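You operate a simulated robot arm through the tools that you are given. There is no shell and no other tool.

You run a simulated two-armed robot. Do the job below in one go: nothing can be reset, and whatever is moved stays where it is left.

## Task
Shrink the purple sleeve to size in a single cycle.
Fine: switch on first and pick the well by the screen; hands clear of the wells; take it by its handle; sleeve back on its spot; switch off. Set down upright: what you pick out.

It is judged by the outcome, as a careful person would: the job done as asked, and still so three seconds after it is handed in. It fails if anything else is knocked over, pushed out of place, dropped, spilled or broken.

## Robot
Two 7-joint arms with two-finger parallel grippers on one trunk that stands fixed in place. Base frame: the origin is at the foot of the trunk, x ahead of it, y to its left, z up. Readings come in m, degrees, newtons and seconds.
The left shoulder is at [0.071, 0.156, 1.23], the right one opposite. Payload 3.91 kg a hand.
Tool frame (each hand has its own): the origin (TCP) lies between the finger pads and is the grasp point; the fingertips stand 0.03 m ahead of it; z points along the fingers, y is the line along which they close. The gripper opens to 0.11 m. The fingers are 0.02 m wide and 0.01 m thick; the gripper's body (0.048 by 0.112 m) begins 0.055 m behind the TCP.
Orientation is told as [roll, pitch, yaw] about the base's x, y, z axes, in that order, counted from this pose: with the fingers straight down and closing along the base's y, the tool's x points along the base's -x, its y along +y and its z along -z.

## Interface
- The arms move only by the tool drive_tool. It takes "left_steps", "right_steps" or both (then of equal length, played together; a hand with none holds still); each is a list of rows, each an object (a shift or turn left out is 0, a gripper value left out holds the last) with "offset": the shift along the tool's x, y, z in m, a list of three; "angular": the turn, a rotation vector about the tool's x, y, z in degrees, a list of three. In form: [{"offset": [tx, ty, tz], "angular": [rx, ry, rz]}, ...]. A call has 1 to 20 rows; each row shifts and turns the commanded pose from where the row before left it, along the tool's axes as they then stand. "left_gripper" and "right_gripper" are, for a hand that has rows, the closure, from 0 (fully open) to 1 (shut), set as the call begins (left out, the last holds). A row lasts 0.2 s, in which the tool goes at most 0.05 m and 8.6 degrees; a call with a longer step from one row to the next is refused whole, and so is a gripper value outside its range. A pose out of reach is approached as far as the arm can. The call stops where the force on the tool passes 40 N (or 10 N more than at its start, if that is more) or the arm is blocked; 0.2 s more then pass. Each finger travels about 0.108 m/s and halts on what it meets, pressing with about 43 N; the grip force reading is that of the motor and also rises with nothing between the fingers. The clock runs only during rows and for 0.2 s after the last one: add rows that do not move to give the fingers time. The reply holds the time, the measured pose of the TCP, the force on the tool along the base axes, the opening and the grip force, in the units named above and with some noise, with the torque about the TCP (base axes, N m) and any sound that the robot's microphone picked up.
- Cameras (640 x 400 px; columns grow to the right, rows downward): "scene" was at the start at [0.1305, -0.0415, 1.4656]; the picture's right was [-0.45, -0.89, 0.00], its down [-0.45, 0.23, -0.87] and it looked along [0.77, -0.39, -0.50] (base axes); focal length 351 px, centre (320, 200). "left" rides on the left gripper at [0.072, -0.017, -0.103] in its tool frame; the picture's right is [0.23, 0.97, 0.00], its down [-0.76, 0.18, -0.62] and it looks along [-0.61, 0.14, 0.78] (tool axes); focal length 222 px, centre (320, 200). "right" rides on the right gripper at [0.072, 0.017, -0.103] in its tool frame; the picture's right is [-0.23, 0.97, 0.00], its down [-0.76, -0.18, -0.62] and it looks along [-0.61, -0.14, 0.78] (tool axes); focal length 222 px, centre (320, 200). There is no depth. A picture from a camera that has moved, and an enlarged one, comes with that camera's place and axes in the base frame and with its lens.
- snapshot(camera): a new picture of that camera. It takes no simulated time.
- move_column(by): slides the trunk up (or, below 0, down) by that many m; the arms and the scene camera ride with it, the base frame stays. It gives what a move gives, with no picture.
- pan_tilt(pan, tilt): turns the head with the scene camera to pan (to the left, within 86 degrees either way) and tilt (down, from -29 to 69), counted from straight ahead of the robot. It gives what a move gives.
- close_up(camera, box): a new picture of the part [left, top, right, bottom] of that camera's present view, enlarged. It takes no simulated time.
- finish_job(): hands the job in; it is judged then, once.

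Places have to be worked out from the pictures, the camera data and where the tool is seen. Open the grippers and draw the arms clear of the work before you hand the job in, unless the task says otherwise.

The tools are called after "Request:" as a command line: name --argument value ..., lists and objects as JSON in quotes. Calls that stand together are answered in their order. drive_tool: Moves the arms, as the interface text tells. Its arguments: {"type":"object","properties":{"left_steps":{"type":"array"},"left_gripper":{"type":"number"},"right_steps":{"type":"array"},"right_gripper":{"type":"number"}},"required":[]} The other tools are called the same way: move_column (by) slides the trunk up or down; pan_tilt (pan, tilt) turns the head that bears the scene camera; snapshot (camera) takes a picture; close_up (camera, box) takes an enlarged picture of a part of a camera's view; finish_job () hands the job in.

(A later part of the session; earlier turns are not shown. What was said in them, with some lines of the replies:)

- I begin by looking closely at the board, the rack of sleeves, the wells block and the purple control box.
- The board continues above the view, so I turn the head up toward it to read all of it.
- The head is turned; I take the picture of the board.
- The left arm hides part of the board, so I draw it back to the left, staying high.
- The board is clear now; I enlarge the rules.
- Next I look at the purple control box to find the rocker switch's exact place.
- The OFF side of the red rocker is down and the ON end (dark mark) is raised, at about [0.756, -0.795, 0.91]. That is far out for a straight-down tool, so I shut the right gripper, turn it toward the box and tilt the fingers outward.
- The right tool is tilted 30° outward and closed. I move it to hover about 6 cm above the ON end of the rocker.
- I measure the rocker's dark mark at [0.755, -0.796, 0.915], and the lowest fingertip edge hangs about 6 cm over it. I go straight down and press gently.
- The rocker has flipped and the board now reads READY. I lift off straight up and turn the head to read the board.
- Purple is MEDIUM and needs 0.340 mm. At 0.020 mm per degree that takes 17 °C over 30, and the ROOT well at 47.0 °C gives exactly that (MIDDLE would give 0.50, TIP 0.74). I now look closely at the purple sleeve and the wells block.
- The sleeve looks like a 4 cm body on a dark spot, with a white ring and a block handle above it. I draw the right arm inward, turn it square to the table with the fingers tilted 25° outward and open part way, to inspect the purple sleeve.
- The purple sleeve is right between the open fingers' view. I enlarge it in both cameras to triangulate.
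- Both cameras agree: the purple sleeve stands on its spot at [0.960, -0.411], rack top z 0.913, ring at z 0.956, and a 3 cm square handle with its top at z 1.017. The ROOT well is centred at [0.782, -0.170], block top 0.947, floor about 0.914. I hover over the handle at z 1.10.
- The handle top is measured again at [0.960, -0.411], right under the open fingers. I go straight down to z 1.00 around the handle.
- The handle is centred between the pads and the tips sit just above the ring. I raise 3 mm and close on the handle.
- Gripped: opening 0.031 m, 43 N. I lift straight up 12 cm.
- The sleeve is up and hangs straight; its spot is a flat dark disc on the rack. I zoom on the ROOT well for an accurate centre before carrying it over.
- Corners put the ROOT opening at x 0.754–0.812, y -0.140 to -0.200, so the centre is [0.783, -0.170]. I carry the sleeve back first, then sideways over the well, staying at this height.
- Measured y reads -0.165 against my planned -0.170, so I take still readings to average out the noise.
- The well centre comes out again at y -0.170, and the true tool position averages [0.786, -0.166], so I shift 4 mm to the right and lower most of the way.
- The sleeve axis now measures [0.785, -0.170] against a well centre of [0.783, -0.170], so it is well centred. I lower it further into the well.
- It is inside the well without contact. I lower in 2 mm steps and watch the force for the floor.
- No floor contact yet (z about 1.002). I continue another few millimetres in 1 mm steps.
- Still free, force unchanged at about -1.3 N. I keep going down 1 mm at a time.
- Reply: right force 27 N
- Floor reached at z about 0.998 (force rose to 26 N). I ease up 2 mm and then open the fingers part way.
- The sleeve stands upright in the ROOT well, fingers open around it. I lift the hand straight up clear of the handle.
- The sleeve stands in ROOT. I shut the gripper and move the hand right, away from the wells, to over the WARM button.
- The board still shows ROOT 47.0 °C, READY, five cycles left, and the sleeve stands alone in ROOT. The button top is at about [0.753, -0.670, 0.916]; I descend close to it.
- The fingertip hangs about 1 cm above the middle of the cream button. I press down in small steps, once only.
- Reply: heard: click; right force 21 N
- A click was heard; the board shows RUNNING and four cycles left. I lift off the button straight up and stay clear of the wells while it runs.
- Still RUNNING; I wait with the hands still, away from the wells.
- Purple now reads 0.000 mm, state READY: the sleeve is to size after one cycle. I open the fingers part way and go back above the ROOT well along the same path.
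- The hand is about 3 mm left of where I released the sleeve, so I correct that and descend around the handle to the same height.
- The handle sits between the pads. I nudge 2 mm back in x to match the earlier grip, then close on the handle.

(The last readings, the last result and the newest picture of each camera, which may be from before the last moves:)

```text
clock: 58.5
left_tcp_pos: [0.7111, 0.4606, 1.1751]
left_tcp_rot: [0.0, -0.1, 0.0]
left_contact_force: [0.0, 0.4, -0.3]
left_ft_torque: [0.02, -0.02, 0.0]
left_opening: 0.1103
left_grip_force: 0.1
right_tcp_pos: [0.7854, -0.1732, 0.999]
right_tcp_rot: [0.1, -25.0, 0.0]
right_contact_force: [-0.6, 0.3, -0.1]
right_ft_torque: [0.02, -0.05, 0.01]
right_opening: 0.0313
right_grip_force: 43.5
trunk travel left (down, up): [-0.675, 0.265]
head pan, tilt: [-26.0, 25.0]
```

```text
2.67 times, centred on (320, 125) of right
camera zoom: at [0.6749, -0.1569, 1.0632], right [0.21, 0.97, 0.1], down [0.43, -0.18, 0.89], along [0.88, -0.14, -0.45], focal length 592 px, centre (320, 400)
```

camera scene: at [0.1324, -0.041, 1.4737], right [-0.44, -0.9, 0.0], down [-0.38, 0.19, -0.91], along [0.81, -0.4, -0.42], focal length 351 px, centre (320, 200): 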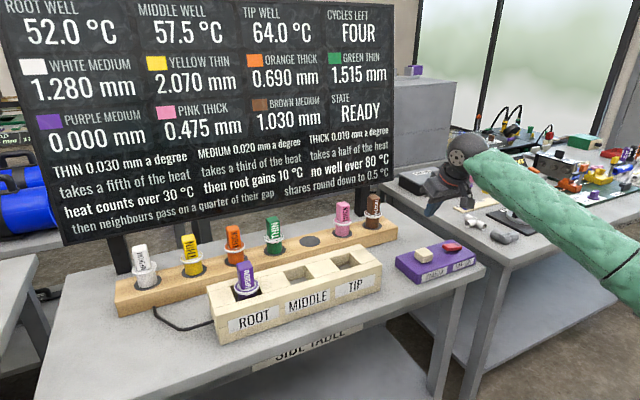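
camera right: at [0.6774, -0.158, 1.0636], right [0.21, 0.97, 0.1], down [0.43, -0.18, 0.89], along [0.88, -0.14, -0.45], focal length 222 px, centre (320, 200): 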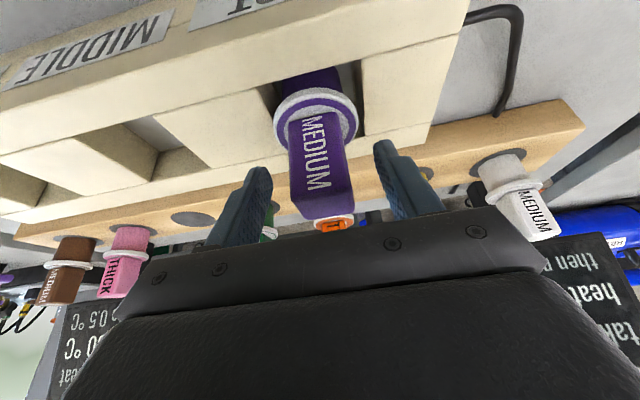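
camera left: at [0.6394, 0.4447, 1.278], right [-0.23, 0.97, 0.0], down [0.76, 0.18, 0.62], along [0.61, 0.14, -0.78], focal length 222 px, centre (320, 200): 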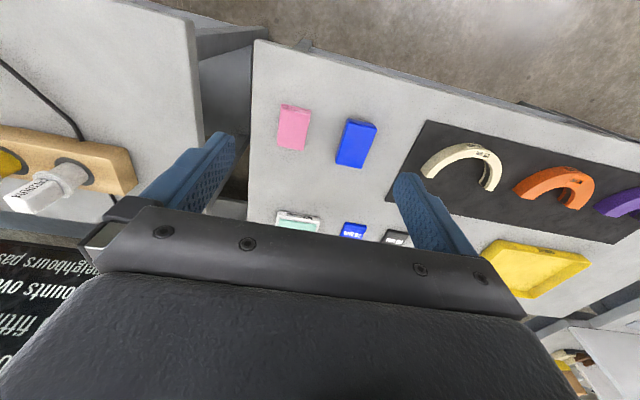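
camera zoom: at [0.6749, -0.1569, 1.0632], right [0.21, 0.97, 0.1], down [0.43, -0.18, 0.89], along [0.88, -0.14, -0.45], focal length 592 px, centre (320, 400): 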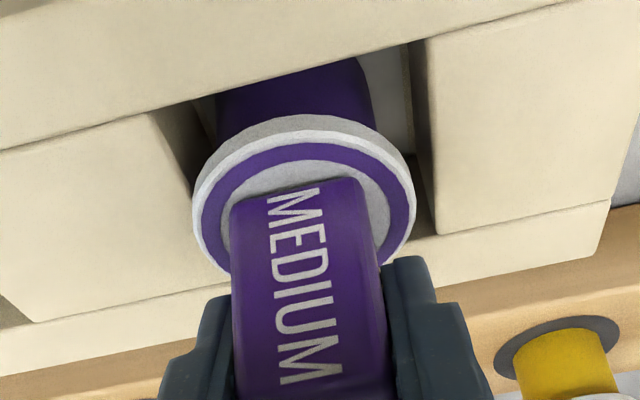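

Gripped again at 0.031 m. I lift straight up out of the well by 12 cm.

Request:
drive_tool --right_steps '[{"offset": [-0.0042, 0, -0.0091]}, {"offset": [-0.0042, 0, -0.0091]}, {"offset": [-0.0106, 0, -0.0227]}, {"offset": [-0.0106, 0, -0.0227]}, {"offset": [-0.0106, 0, -0.0227]}, {"offset": [-0.0106, 0, -0.0227]}, {"offset": [0, 0, 0]}]'

Request:
drive_tool --right_steps '[{"offset": [0, -0.034, 0]}, {"offset": [0, -0.034, 0]}, {"offset": [0, -0.034, 0]}, {"offset": [0, -0.034, 0]}, {"offset": [0, -0.034, 0]}, {"offset": [0, -0.034, 0]}, {"offset": [0, -0.0352, 0]}, {"offset": [0, 0, 0]}, {"offset": [0, 0, 0]}]'

Request:
snapshot --camera "scene"

Request:
snapshot --camera "right"

```text
clock: 60.1
left_tcp_pos: [0.7119, 0.4612, 1.1754]
left_tcp_rot: [0.0, 0.0, 0.0]
left_contact_force: [0.5, 0.6, 0.3]
left_ft_torque: [0.0, -0.01, 0.0]
left_opening: 0.11
left_grip_force: 0.1
right_tcp_pos: [0.7842, -0.1743, 1.1205]
right_tcp_rot: [0.0, -24.9, 0.0]
right_contact_force: [-0.6, -0.7, -0.3]
right_ft_torque: [0.0, 0.01, 0.02]
right_opening: 0.0317
right_grip_force: 42.9
trunk travel left (down, up): [-0.675, 0.265]
head pan, tilt: [-26.0, 25.0]
```

```text
clock: 62.1
left_tcp_pos: [0.71, 0.4607, 1.1749]
left_tcp_rot: [0.0, 0.0, 0.1]
left_contact_force: [0.6, 0.4, -0.2]
left_ft_torque: [0.03, -0.01, -0.01]
left_opening: 0.1103
left_grip_force: 0.1
right_tcp_pos: [0.7844, -0.4151, 1.1216]
right_tcp_rot: [0.0, -24.9, -0.1]
right_contact_force: [0.6, 0.2, -1.1]
right_ft_torque: [-0.01, 0.04, 0.0]
right_opening: 0.0314
right_grip_force: 43.1
trunk travel left (down, up): [-0.675, 0.265]
head pan, tilt: [-26.0, 25.0]
```

```text
taken
camera scene: at [0.1323, -0.0415, 1.4737], right [-0.44, -0.9, 0.0], down [-0.38, 0.19, -0.91], along [0.81, -0.4, -0.42], focal length 351 px, centre (320, 200)
```

scene: 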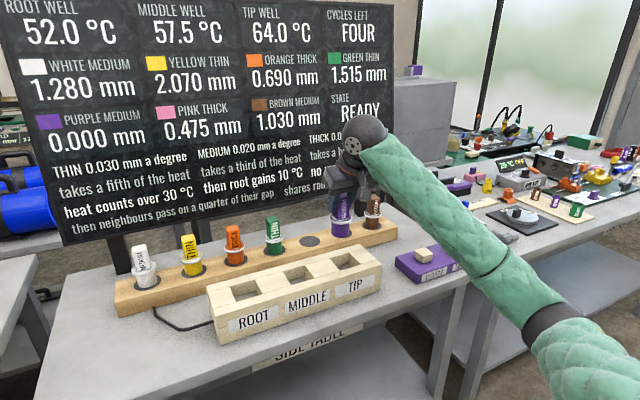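

```text
taken
camera right: at [0.6734, -0.3978, 1.1847], right [0.21, 0.97, 0.1], down [0.43, -0.18, 0.89], along [0.88, -0.14, -0.45], focal length 222 px, centre (320, 200)
```

right: 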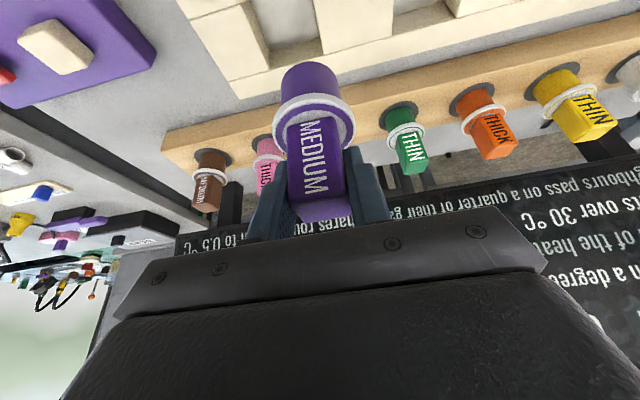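

The sleeve hangs well clear of the rack. I move it forward 17.7 cm over its empty spot, with a small sideways correction.

Request:
drive_tool --right_steps '[{"offset": [-0.0321, 0.0007, 0.015]}, {"offset": [-0.0321, 0.0007, 0.015]}, {"offset": [-0.0321, 0.0007, 0.015]}, {"offset": [-0.0321, 0.0007, 0.015]}, {"offset": [-0.032, 0.0007, 0.0148]}, {"offset": [0, 0, 0]}, {"offset": [0, 0, 0]}]'

Request:
drive_tool --right_steps '[{"offset": [0, 0, 0]}]'

Request:
close_up --camera "right" --box '[200, 0, 440, 150]'

Request:
pan_tilt --pan -22 --tilt 30

Request:
snapshot --camera "scene"

```text
clock: 63.7
left_tcp_pos: [0.7115, 0.4608, 1.1749]
left_tcp_rot: [0.0, 0.0, 0.1]
left_contact_force: [-0.3, 0.2, -0.6]
left_ft_torque: [0.02, 0.0, 0.01]
left_opening: 0.1102
left_grip_force: 0.0
right_tcp_pos: [0.9598, -0.4107, 1.1221]
right_tcp_rot: [0.0, -25.0, 0.0]
right_contact_force: [-0.1, -0.3, 0.0]
right_ft_torque: [-0.04, 0.0, -0.02]
right_opening: 0.0315
right_grip_force: 43.3
trunk travel left (down, up): [-0.675, 0.265]
head pan, tilt: [-26.0, 25.0]
```

```text
clock: 64.1
left_tcp_pos: [0.7123, 0.4607, 1.1752]
left_tcp_rot: [-0.1, -0.1, 0.0]
left_contact_force: [0.1, 0.1, -0.4]
left_ft_torque: [0.0, -0.03, -0.04]
left_opening: 0.11
left_grip_force: 0.0
right_tcp_pos: [0.9598, -0.4106, 1.1207]
right_tcp_rot: [-0.1, -25.0, 0.0]
right_contact_force: [0.4, 0.2, -1.1]
right_ft_torque: [0.0, -0.01, -0.02]
right_opening: 0.0313
right_grip_force: 43.6
trunk travel left (down, up): [-0.675, 0.265]
head pan, tilt: [-26.0, 25.0]
```

```text
2.67 times, centred on (320, 75) of right
camera zoom: at [0.8498, -0.3941, 1.1857], right [0.21, 0.97, 0.1], down [0.43, -0.18, 0.89], along [0.88, -0.14, -0.45], focal length 592 px, centre (320, 533)
```

zoom: 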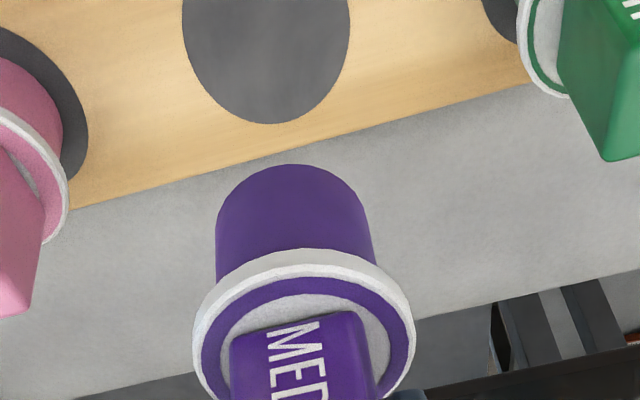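

```text
clock: 64.8
left_tcp_pos: [0.7117, 0.4606, 1.1754]
left_tcp_rot: [-0.1, 0.0, 0.0]
left_contact_force: [0.0, 0.0, -0.4]
left_ft_torque: [0.0, 0.03, 0.02]
left_opening: 0.1098
left_grip_force: 0.0
right_tcp_pos: [0.9601, -0.4105, 1.1224]
right_tcp_rot: [0.0, -25.0, 0.0]
right_contact_force: [-0.9, -0.6, -0.3]
right_ft_torque: [0.0, 0.01, -0.01]
right_opening: 0.0314
right_grip_force: 43.2
trunk travel left (down, up): [-0.675, 0.265]
head pan, tilt: [-22.0, 30.0]
```

```text
taken
camera scene: at [0.1338, -0.0343, 1.4657], right [-0.38, -0.93, 0.0], down [-0.46, 0.19, -0.87], along [0.8, -0.32, -0.5], focal length 351 px, centre (320, 200)
```

scene: 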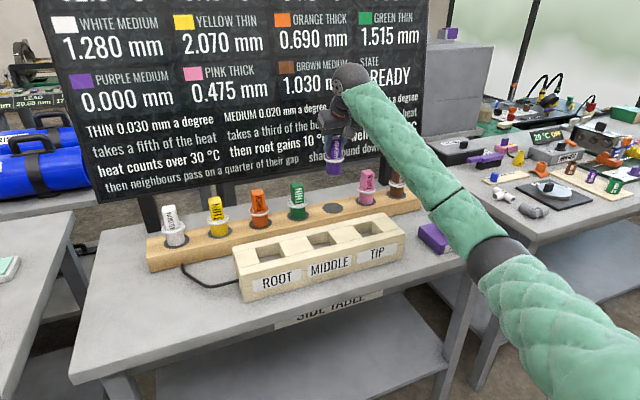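

The sleeve axis measures [0.9595, -0.410] and its spot [0.960, -0.411], so it is over the disc. I lower 10 cm and check again.

Request:
drive_tool --right_steps '[{"offset": [0.0097, -0.0005, 0.0231]}, {"offset": [0.0106, 0, 0.0227]}, {"offset": [0.0106, 0, 0.0227]}, {"offset": [0.0085, 0, 0.0181]}, {"offset": [0.0021, 0, 0.0045]}, {"offset": [0, 0, 0]}, {"offset": [0, 0, 0]}]'

Request:
close_up --camera "right" --box '[200, 0, 440, 150]'

Request:
close_up --camera "scene" --box '[275, 140, 395, 230]'

```text
clock: 66.4
left_tcp_pos: [0.7112, 0.4609, 1.1757]
left_tcp_rot: [0.0, -0.1, 0.0]
left_contact_force: [0.1, 0.3, -0.6]
left_ft_torque: [-0.06, 0.02, -0.03]
left_opening: 0.11
left_grip_force: 0.0
right_tcp_pos: [0.9627, -0.4108, 1.0216]
right_tcp_rot: [0.0, -25.0, 0.0]
right_contact_force: [0.5, 0.4, -1.6]
right_ft_torque: [0.03, 0.01, 0.03]
right_opening: 0.0312
right_grip_force: 43.5
trunk travel left (down, up): [-0.675, 0.265]
head pan, tilt: [-22.0, 30.0]
```

```text
2.67 times, centred on (320, 75) of right
camera zoom: at [0.8522, -0.3936, 1.0844], right [0.21, 0.97, 0.1], down [0.43, -0.18, 0.89], along [0.88, -0.14, -0.45], focal length 592 px, centre (320, 533)
```

zoom: 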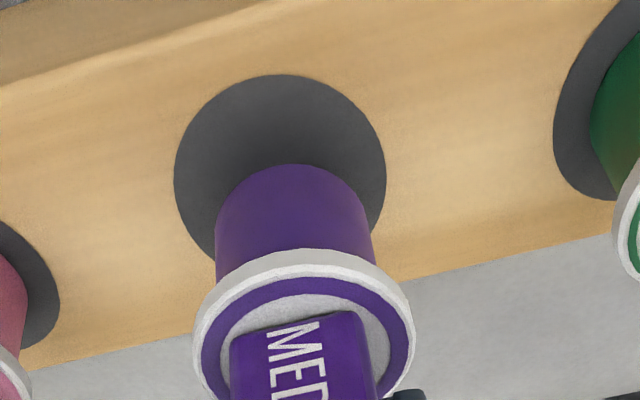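

```text
4.44 times, centred on (335, 185) of scene
camera zoom: at [0.1337, -0.0343, 1.4657], right [-0.37, -0.93, 0.0], down [-0.46, 0.19, -0.87], along [0.8, -0.32, -0.5], focal length 1561 px, centre (253, 267)
```

zoom: 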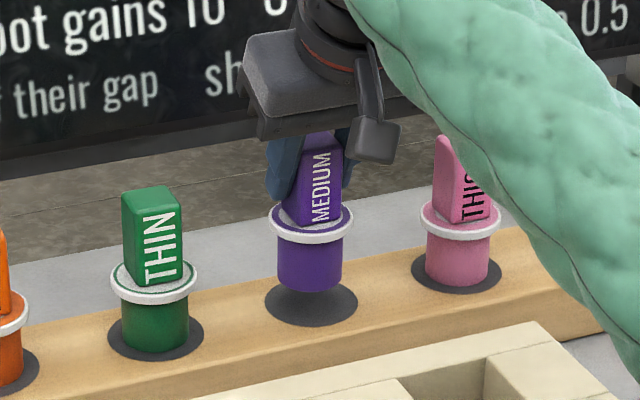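

Sleeve and disc are concentric in both views. I lower the last 2 cm slowly.

Request:
drive_tool --right_steps '[{"offset": [0.0042, 0, 0.0091]}, {"offset": [0.0021, 0, 0.0045]}, {"offset": [0.0013, 0, 0.0027]}, {"offset": [0.00042, 0, 0.0009]}, {"offset": [0, 0, 0]}]'

Request:
drive_tool --right_steps '[{"offset": [0.00042, 0, 0.0009]}, {"offset": [0, 0, 0]}]'

Request:
drive_tool --right_steps '[{"offset": [0.00042, 0, 0.0009]}, {"offset": [0, 0, 0]}]'

```text
clock: 67.6
left_tcp_pos: [0.7109, 0.4615, 1.1746]
left_tcp_rot: [0.0, 0.0, -0.1]
left_contact_force: [1.2, -0.3, -0.3]
left_ft_torque: [0.0, 0.01, 0.02]
left_opening: 0.1098
left_grip_force: 0.1
right_tcp_pos: [0.9618, -0.4103, 1.0022]
right_tcp_rot: [0.0, -25.0, 0.0]
right_contact_force: [0.0, 0.9, -0.5]
right_ft_torque: [-0.03, -0.03, 0.02]
right_opening: 0.0312
right_grip_force: 43.0
trunk travel left (down, up): [-0.675, 0.265]
head pan, tilt: [-22.0, 30.0]
```

```text
clock: 68.2
left_tcp_pos: [0.7126, 0.4605, 1.1748]
left_tcp_rot: [0.1, 0.0, -0.1]
left_contact_force: [0.7, 0.6, -0.5]
left_ft_torque: [-0.03, -0.01, -0.02]
left_opening: 0.1098
left_grip_force: 0.0
right_tcp_pos: [0.9628, -0.4114, 1.0009]
right_tcp_rot: [0.0, -25.0, 0.0]
right_contact_force: [0.0, 0.3, -0.9]
right_ft_torque: [-0.04, 0.03, 0.01]
right_opening: 0.0313
right_grip_force: 43.0
trunk travel left (down, up): [-0.675, 0.265]
head pan, tilt: [-22.0, 30.0]
```

```text
clock: 68.8
left_tcp_pos: [0.7108, 0.4606, 1.1747]
left_tcp_rot: [-0.1, 0.1, 0.0]
left_contact_force: [0.0, -0.7, 0.0]
left_ft_torque: [0.01, 0.0, -0.03]
left_opening: 0.11
left_grip_force: 0.1
right_tcp_pos: [0.9643, -0.4101, 0.9996]
right_tcp_rot: [0.1, -25.0, -0.1]
right_contact_force: [0.1, 1.5, 0.3]
right_ft_torque: [0.04, -0.02, 0.01]
right_opening: 0.0314
right_grip_force: 42.8
trunk travel left (down, up): [-0.675, 0.265]
head pan, tilt: [-22.0, 30.0]
```

The sleeve is nearly touching at z about 0.9995. I continue 1 mm at a time until the force shows contact.

Request:
drive_tool --right_steps '[{"offset": [0.00042, 0, 0.0009]}, {"offset": [0, 0, 0]}]'

Request:
drive_tool --right_steps '[{"offset": [0.0002, 0, 0.00045]}, {"offset": [0, 0, 0]}]'

```text
clock: 69.4
left_tcp_pos: [0.7102, 0.4609, 1.1756]
left_tcp_rot: [0.0, 0.0, 0.1]
left_contact_force: [-1.0, -0.2, -0.2]
left_ft_torque: [0.04, -0.02, -0.02]
left_opening: 0.1097
left_grip_force: 0.0
right_tcp_pos: [0.9633, -0.4108, 1.0007]
right_tcp_rot: [0.0, -25.0, -0.1]
right_contact_force: [1.0, 0.0, 3.5]
right_ft_torque: [-0.06, -0.08, -0.04]
right_opening: 0.0313
right_grip_force: 42.7
trunk travel left (down, up): [-0.675, 0.265]
head pan, tilt: [-22.0, 30.0]
```

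```text
clock: 70.0
left_tcp_pos: [0.7112, 0.4616, 1.1766]
left_tcp_rot: [0.0, 0.0, 0.0]
left_contact_force: [0.2, -0.1, -0.2]
left_ft_torque: [-0.03, 0.03, 0.03]
left_opening: 0.1096
left_grip_force: 0.2
right_tcp_pos: [0.9626, -0.4099, 0.9997]
right_tcp_rot: [-0.1, -25.1, 0.1]
right_contact_force: [-0.7, -0.8, 9.0]
right_ft_torque: [0.01, 0.02, -0.01]
right_opening: 0.0314
right_grip_force: 43.4
trunk travel left (down, up): [-0.675, 0.265]
head pan, tilt: [-22.0, 30.0]
```

The sleeve now rests on its spot with 9 N of down force. I open the fingers part way to let go.

Request:
drive_tool --right_steps '[{"offset": [0, 0, 0]}, {"offset": [0, 0, 0]}, {"offset": [0, 0, 0]}, {"offset": [0, 0, 0]}]' --right_gripper 0.36

Request:
close_up --camera "right" --box '[200, 50, 440, 200]'

Request:
close_up --camera "scene" --box '[275, 140, 395, 230]'

```text
clock: 71.0
left_tcp_pos: [0.711, 0.461, 1.1755]
left_tcp_rot: [0.0, 0.0, 0.0]
left_contact_force: [-0.3, 0.7, 0.1]
left_ft_torque: [-0.01, -0.01, 0.02]
left_opening: 0.11
left_grip_force: 0.1
right_tcp_pos: [0.9618, -0.4116, 0.9993]
right_tcp_rot: [0.0, -25.1, 0.0]
right_contact_force: [0.3, 0.1, 0.3]
right_ft_torque: [0.01, -0.02, -0.04]
right_opening: 0.0703
right_grip_force: 0.2
trunk travel left (down, up): [-0.675, 0.265]
head pan, tilt: [-22.0, 30.0]
```

```text
2.67 times, centred on (320, 125) of right
camera zoom: at [0.8529, -0.3939, 1.0619], right [0.21, 0.97, 0.1], down [0.43, -0.18, 0.89], along [0.88, -0.14, -0.45], focal length 592 px, centre (320, 400)
```

zoom: 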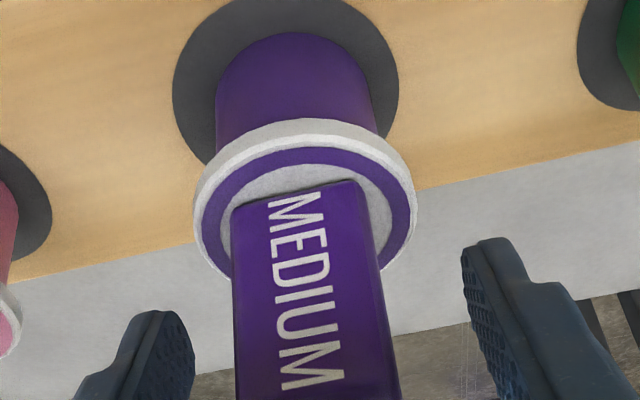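

```text
4.44 times, centred on (335, 185) of scene
camera zoom: at [0.1334, -0.0342, 1.4657], right [-0.37, -0.93, 0.0], down [-0.46, 0.19, -0.87], along [0.8, -0.32, -0.5], focal length 1561 px, centre (253, 267)
```

zoom: 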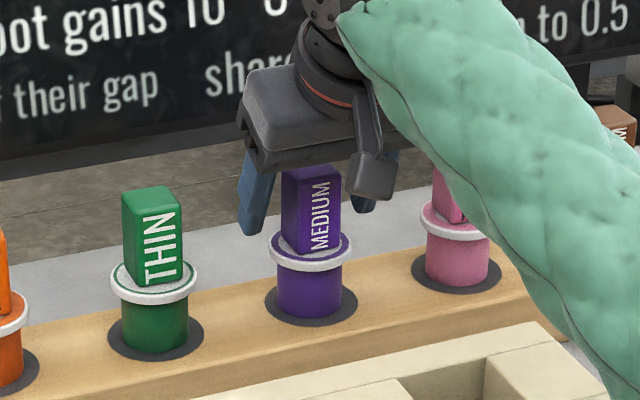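

The purple sleeve stands upright, centred on its spot. I lift the hand straight up off it.

Request:
drive_tool --right_steps '[{"offset": [-0.0042, 0, -0.0091]}, {"offset": [-0.0085, 0, -0.0181]}, {"offset": [-0.0127, 0, -0.0272]}, {"offset": [-0.0127, 0, -0.0272]}, {"offset": [-0.0127, 0, -0.0272]}, {"offset": [-0.0127, 0, -0.0272]}, {"offset": [0, 0, 0]}]'

Request:
drive_tool --right_steps '[{"offset": [0.0381, 0, -0.0178]}, {"offset": [0.0381, 0, -0.0178]}, {"offset": [0.0381, 0, -0.0178]}, {"offset": [0.0381, 0, -0.0178]}, {"offset": [0.0381, 0, -0.0178]}, {"offset": [0, -0.0388, 0]}, {"offset": [0, -0.0388, 0]}, {"offset": [0, -0.0388, 0]}, {"offset": [0, -0.0388, 0]}, {"offset": [0, -0.0388, 0]}, {"offset": [0, -0.0388, 0]}, {"offset": [0, -0.0388, 0]}, {"offset": [0, -0.0388, 0]}, {"offset": [0, -0.0388, 0]}, {"offset": [0.0127, 0, 0.0272]}, {"offset": [0.0127, 0, 0.0272]}, {"offset": [0.0127, 0, 0.0272]}, {"offset": [0, 0, 0]}, {"offset": [0, 0, 0]}]' --right_gripper 1

Request:
snapshot --camera "right"

Request:
pan_tilt --pan -26 --tilt 25

Request:
snapshot --camera "scene"

Request:
close_up --camera "scene" --box '[370, 180, 500, 290]'

```text
clock: 72.6
left_tcp_pos: [0.7119, 0.4613, 1.175]
left_tcp_rot: [0.0, 0.0, 0.0]
left_contact_force: [-0.6, 0.8, 0.6]
left_ft_torque: [0.03, -0.01, 0.0]
left_opening: 0.1099
left_grip_force: 0.0
right_tcp_pos: [0.962, -0.4117, 1.1491]
right_tcp_rot: [0.0, -24.7, 0.0]
right_contact_force: [-0.2, 0.2, -0.4]
right_ft_torque: [-0.03, 0.01, 0.02]
right_opening: 0.0704
right_grip_force: 0.1
trunk travel left (down, up): [-0.675, 0.265]
head pan, tilt: [-22.0, 30.0]
```

```text
clock: 76.6
left_tcp_pos: [0.7122, 0.46, 1.1765]
left_tcp_rot: [0.0, -0.1, 0.0]
left_contact_force: [0.4, 0.4, 0.3]
left_ft_torque: [0.03, 0.0, 0.0]
left_opening: 0.1099
left_grip_force: 0.1
right_tcp_pos: [0.7517, -0.7611, 1.0595]
right_tcp_rot: [0.0, -25.0, 0.1]
right_contact_force: [0.3, -0.4, 0.2]
right_ft_torque: [-0.03, 0.0, 0.03]
right_opening: 0.0
right_grip_force: 37.6
trunk travel left (down, up): [-0.675, 0.265]
head pan, tilt: [-22.0, 30.0]
```

```text
taken
camera right: at [0.6414, -0.7427, 1.1236], right [0.21, 0.97, 0.1], down [0.43, -0.18, 0.89], along [0.88, -0.14, -0.45], focal length 222 px, centre (320, 200)
```

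right: 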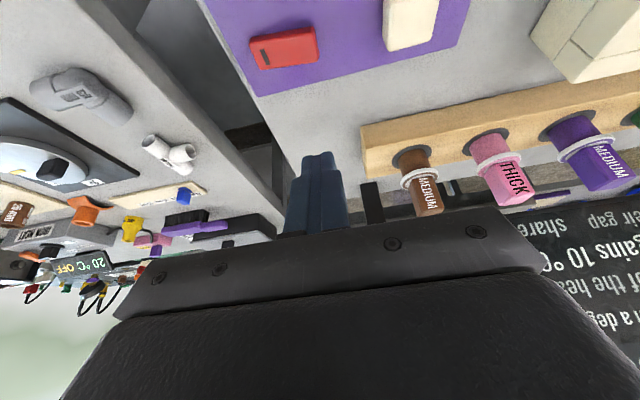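

```text
clock: 77.2
left_tcp_pos: [0.7106, 0.4606, 1.1768]
left_tcp_rot: [0.1, -0.1, 0.0]
left_contact_force: [-0.7, -0.3, -0.1]
left_ft_torque: [0.02, -0.01, -0.02]
left_opening: 0.11
left_grip_force: 0.1
right_tcp_pos: [0.7512, -0.7598, 1.0597]
right_tcp_rot: [0.0, -24.9, 0.0]
right_contact_force: [0.7, -0.2, 0.2]
right_ft_torque: [-0.02, -0.03, 0.0]
right_opening: 0.0002
right_grip_force: 37.4
trunk travel left (down, up): [-0.675, 0.265]
head pan, tilt: [-26.0, 25.0]
```

```text
taken
camera scene: at [0.1324, -0.041, 1.4736], right [-0.44, -0.9, 0.0], down [-0.38, 0.19, -0.91], along [0.81, -0.4, -0.42], focal length 351 px, centre (320, 200)
```

scene: 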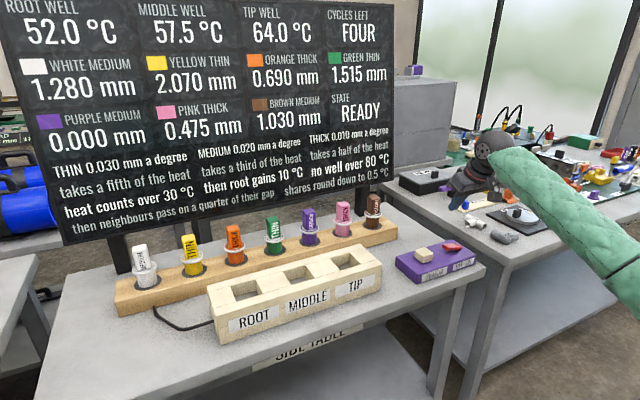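

```text
3.64 times, centred on (435, 235) of scene
camera zoom: at [0.1324, -0.041, 1.4736], right [-0.44, -0.9, 0.0], down [-0.38, 0.19, -0.91], along [0.81, -0.4, -0.42], focal length 1277 px, centre (-98, 73)
```

zoom: 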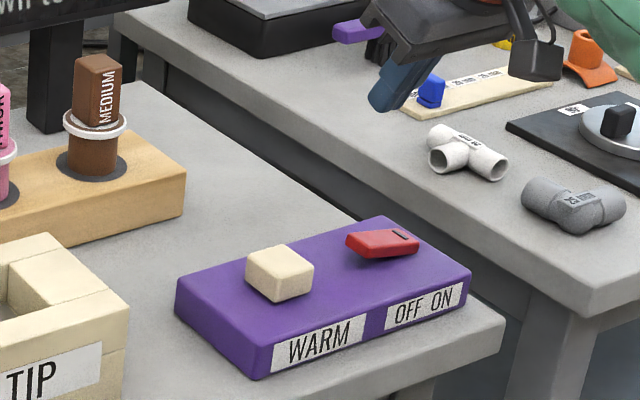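

All sleeves are in place and the board reads READY with purple 0.000. The raised OFF end of the rocker is at about [0.752, -0.757, 0.915], under the closed fingertips; I go down and press it.

Request:
drive_tool --right_steps '[{"offset": [0.0127, 0.002, 0.0272]}, {"offset": [0.0127, 0, 0.0272]}, {"offset": [0.0127, 0, 0.0272]}, {"offset": [0.0042, 0, 0.0091]}, {"offset": [0, 0, 0]}]'

Request:
close_up --camera "scene" --box '[370, 180, 500, 290]'

Request:
snapshot --camera "right"

```text
clock: 78.4
left_tcp_pos: [0.7128, 0.4617, 1.1768]
left_tcp_rot: [0.0, 0.0, 0.0]
left_contact_force: [-0.5, 0.5, 0.0]
left_ft_torque: [-0.01, 0.01, -0.01]
left_opening: 0.1102
left_grip_force: 0.2
right_tcp_pos: [0.7512, -0.7559, 0.9595]
right_tcp_rot: [0.0, -25.0, -0.1]
right_contact_force: [0.3, -0.8, 0.4]
right_ft_torque: [0.0, 0.03, -0.02]
right_opening: 0.0
right_grip_force: 37.6
trunk travel left (down, up): [-0.675, 0.265]
head pan, tilt: [-26.0, 25.0]
```

```text
3.64 times, centred on (435, 235) of scene
camera zoom: at [0.1324, -0.041, 1.4737], right [-0.44, -0.9, 0.0], down [-0.38, 0.19, -0.91], along [0.81, -0.4, -0.42], focal length 1277 px, centre (-98, 73)
```

zoom: 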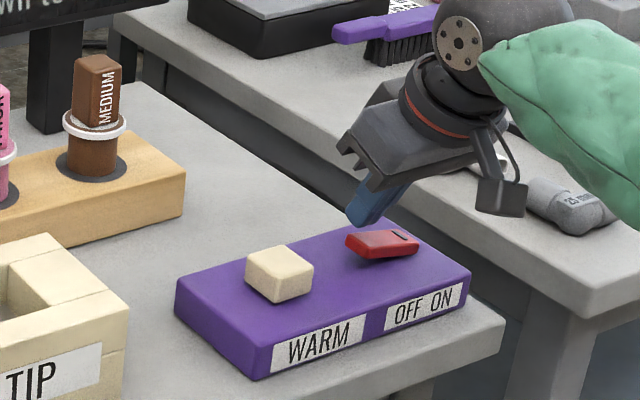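

```text
taken
camera right: at [0.6411, -0.7395, 1.0225], right [0.21, 0.97, 0.1], down [0.43, -0.18, 0.89], along [0.88, -0.14, -0.45], focal length 222 px, centre (320, 200)
```

right: 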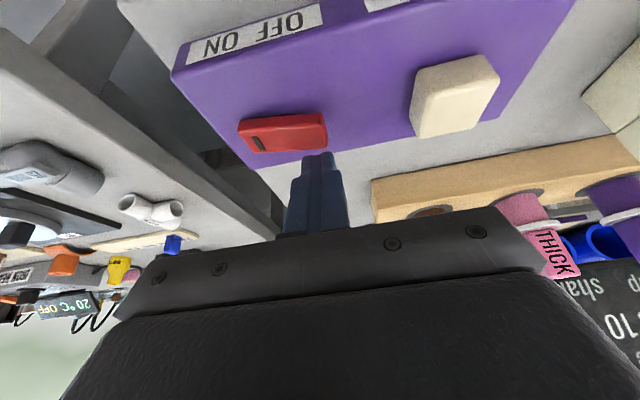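

The fingertip edge sits over the OFF end (rocker x 0.742–0.767, OFF edge y about -0.749). I shift 3 mm toward the rocker's middle and press down in small steps.

Request:
drive_tool --right_steps '[{"offset": [0.0017, -0.003, 0.0036]}, {"offset": [0.0017, 0, 0.0036]}, {"offset": [0.0017, 0, 0.0036]}, {"offset": [0.0017, 0, 0.0036]}, {"offset": [0.0013, 0, 0.0027]}, {"offset": [0, 0, 0]}]'

Request:
snapshot --camera "scene"

Request:
close_up --camera "scene" --box '[370, 180, 500, 290]'

```text
clock: 79.8
left_tcp_pos: [0.7098, 0.4615, 1.1771]
left_tcp_rot: [0.0, 0.0, 0.0]
left_contact_force: [-0.1, -0.3, 0.3]
left_ft_torque: [0.03, 0.02, 0.03]
left_opening: 0.1101
left_grip_force: 0.1
right_tcp_pos: [0.7503, -0.7603, 0.9443]
right_tcp_rot: [-0.1, -25.2, 0.0]
right_contact_force: [4.3, -5.4, 18.2]
right_ft_torque: [-0.3, -0.22, 0.01]
right_opening: 0.0
right_grip_force: 37.9
trunk travel left (down, up): [-0.675, 0.265]
head pan, tilt: [-26.0, 25.0]
```

```text
taken
camera scene: at [0.1313, -0.0401, 1.4741], right [-0.44, -0.9, 0.0], down [-0.38, 0.18, -0.91], along [0.81, -0.4, -0.42], focal length 351 px, centre (320, 200)
```

scene: 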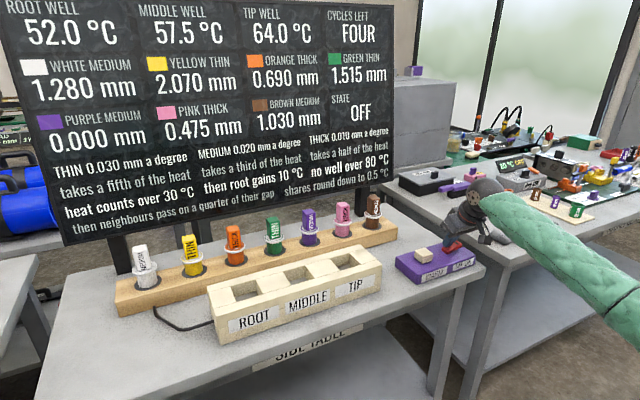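

```text
3.64 times, centred on (435, 235) of scene
camera zoom: at [0.1313, -0.0401, 1.4741], right [-0.44, -0.9, 0.0], down [-0.38, 0.18, -0.91], along [0.81, -0.4, -0.42], focal length 1277 px, centre (-98, 73)
```

zoom: 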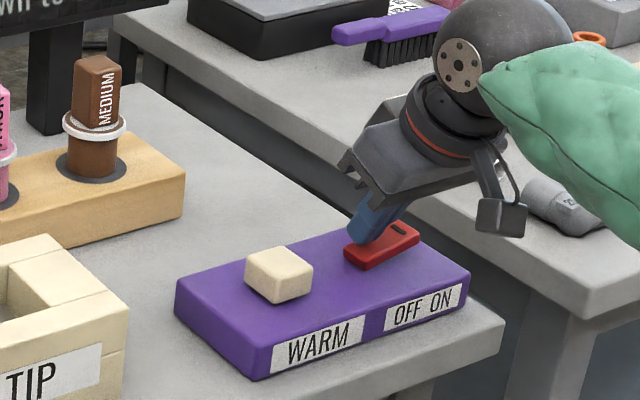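

The board state reads OFF and the rocker has flipped. I lift straight up, open the gripper once high and draw the arm back.

Request:
drive_tool --right_steps '[{"offset": [-0.0042, 0, -0.0091]}, {"offset": [-0.0085, 0, -0.0181]}, {"offset": [-0.0127, 0, -0.0272]}, {"offset": [-0.0127, 0, -0.0272]}, {"offset": [-0.0127, 0, -0.0272]}, {"offset": [-0.0127, 0, -0.0272]}, {"offset": [-0.0127, 0, -0.0272]}, {"offset": [-0.0127, 0, -0.0272]}, {"offset": [0, 0, 0]}]'

Request:
drive_tool --right_steps '[{"offset": [0.0363, 0, -0.0169]}, {"offset": [0.0363, 0, -0.0169]}, {"offset": [0.0363, 0, -0.0169]}, {"offset": [0.0363, 0, -0.0169]}, {"offset": [0, 0, 0]}, {"offset": [0, 0, 0]}, {"offset": [0, 0, 0]}]' --right_gripper 0

Request:
snapshot --camera "scene"

Request:
close_up --camera "scene" --box '[220, 180, 400, 290]'

Request:
close_up --camera "scene" --box '[370, 180, 500, 290]'

Request:
snapshot --camera "right"

```text
clock: 81.8
left_tcp_pos: [0.7117, 0.4602, 1.1754]
left_tcp_rot: [0.0, 0.0, -0.1]
left_contact_force: [-0.2, -0.2, 0.3]
left_ft_torque: [-0.01, -0.05, -0.04]
left_opening: 0.11
left_grip_force: 0.1
right_tcp_pos: [0.7514, -0.76, 1.1483]
right_tcp_rot: [-0.1, -25.0, -0.1]
right_contact_force: [0.2, -0.3, 0.0]
right_ft_torque: [-0.01, -0.01, 0.03]
right_opening: 0.0
right_grip_force: 37.5
trunk travel left (down, up): [-0.675, 0.265]
head pan, tilt: [-26.0, 25.0]
```

```text
clock: 83.4
left_tcp_pos: [0.7101, 0.4612, 1.1751]
left_tcp_rot: [0.1, 0.0, -0.1]
left_contact_force: [-1.6, -0.6, 0.3]
left_ft_torque: [0.02, 0.02, 0.0]
left_opening: 0.11
left_grip_force: 0.1
right_tcp_pos: [0.5907, -0.76, 1.1498]
right_tcp_rot: [0.0, -25.1, 0.0]
right_contact_force: [-0.3, -0.4, 0.3]
right_ft_torque: [0.0, -0.02, 0.02]
right_opening: 0.1101
right_grip_force: 0.1
trunk travel left (down, up): [-0.675, 0.265]
head pan, tilt: [-26.0, 25.0]
```

```text
taken
camera scene: at [0.1322, -0.0405, 1.4737], right [-0.44, -0.9, 0.0], down [-0.38, 0.19, -0.91], along [0.81, -0.4, -0.42], focal length 351 px, centre (320, 200)
```

scene: 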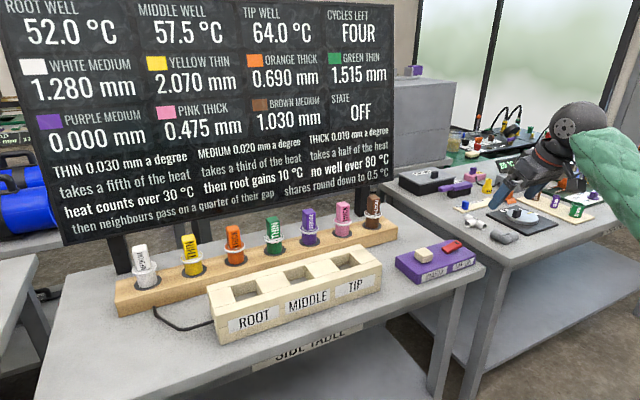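

```text
3.56 times, centred on (310, 235) of scene
camera zoom: at [0.1322, -0.0405, 1.4737], right [-0.44, -0.9, 0.0], down [-0.38, 0.19, -0.91], along [0.81, -0.4, -0.42], focal length 1249 px, centre (356, 76)
```

zoom: 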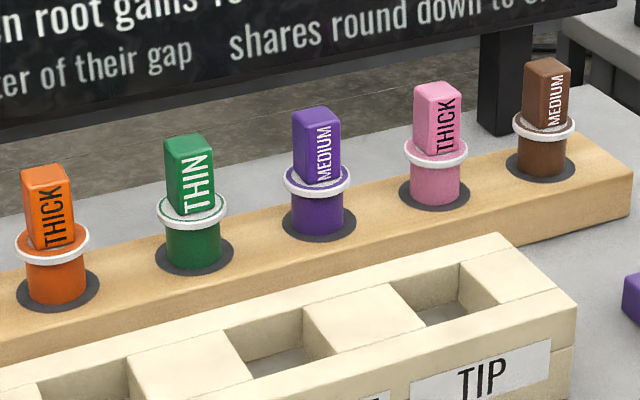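

```text
3.64 times, centred on (435, 235) of scene
camera zoom: at [0.1322, -0.0405, 1.4737], right [-0.44, -0.9, 0.0], down [-0.38, 0.19, -0.91], along [0.81, -0.4, -0.42], focal length 1277 px, centre (-98, 73)
```

zoom: 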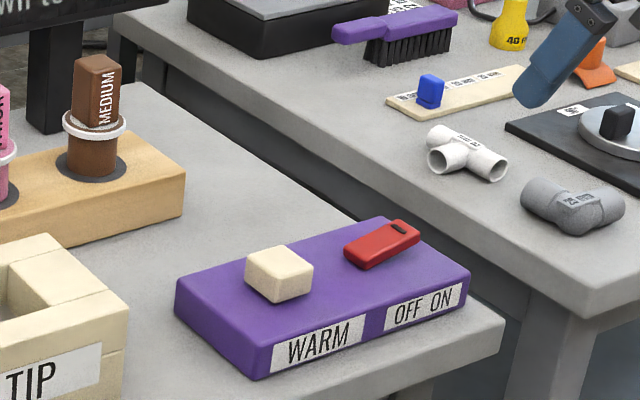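

```text
taken
camera right: at [0.4807, -0.7431, 1.2127], right [0.21, 0.97, 0.1], down [0.43, -0.18, 0.89], along [0.88, -0.14, -0.45], focal length 222 px, centre (320, 200)
```

right: 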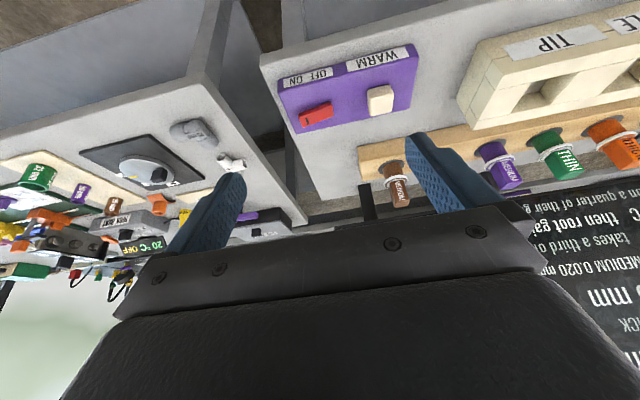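

Everything checks out in the latest pictures:
- **Sleeve:** purple reads 0.000 mm after one cycle and stands upright, centred on its spot.
- **Switch:** the rocker is down on OFF and the board state reads OFF.
- **Surroundings:** nothing else has moved, and both hands are open and clear.

I hand the job in.

Request:
finish_job

```text
The job is handed in.
```

The purple sleeve is shrunk to size: the board went from 0.340 mm to 0.000 mm in one cycle.

- **Well choice:** I switched on first and read the board. Purple is medium (0.020 mm per degree over 30 °C), so it needed 17 degrees over. The ROOT well at 47.0 °C gave exactly that.
- **Handling:** I moved the sleeve by its handle each time. It is back upright on its own spot in the rack.
- **During the cycle:** Both hands stayed clear of the wells.
- **At the end:** The switch is off and the board shows OFF. Both grippers are open and clear of the work. Nothing else looked moved or knocked over in the last pictures.
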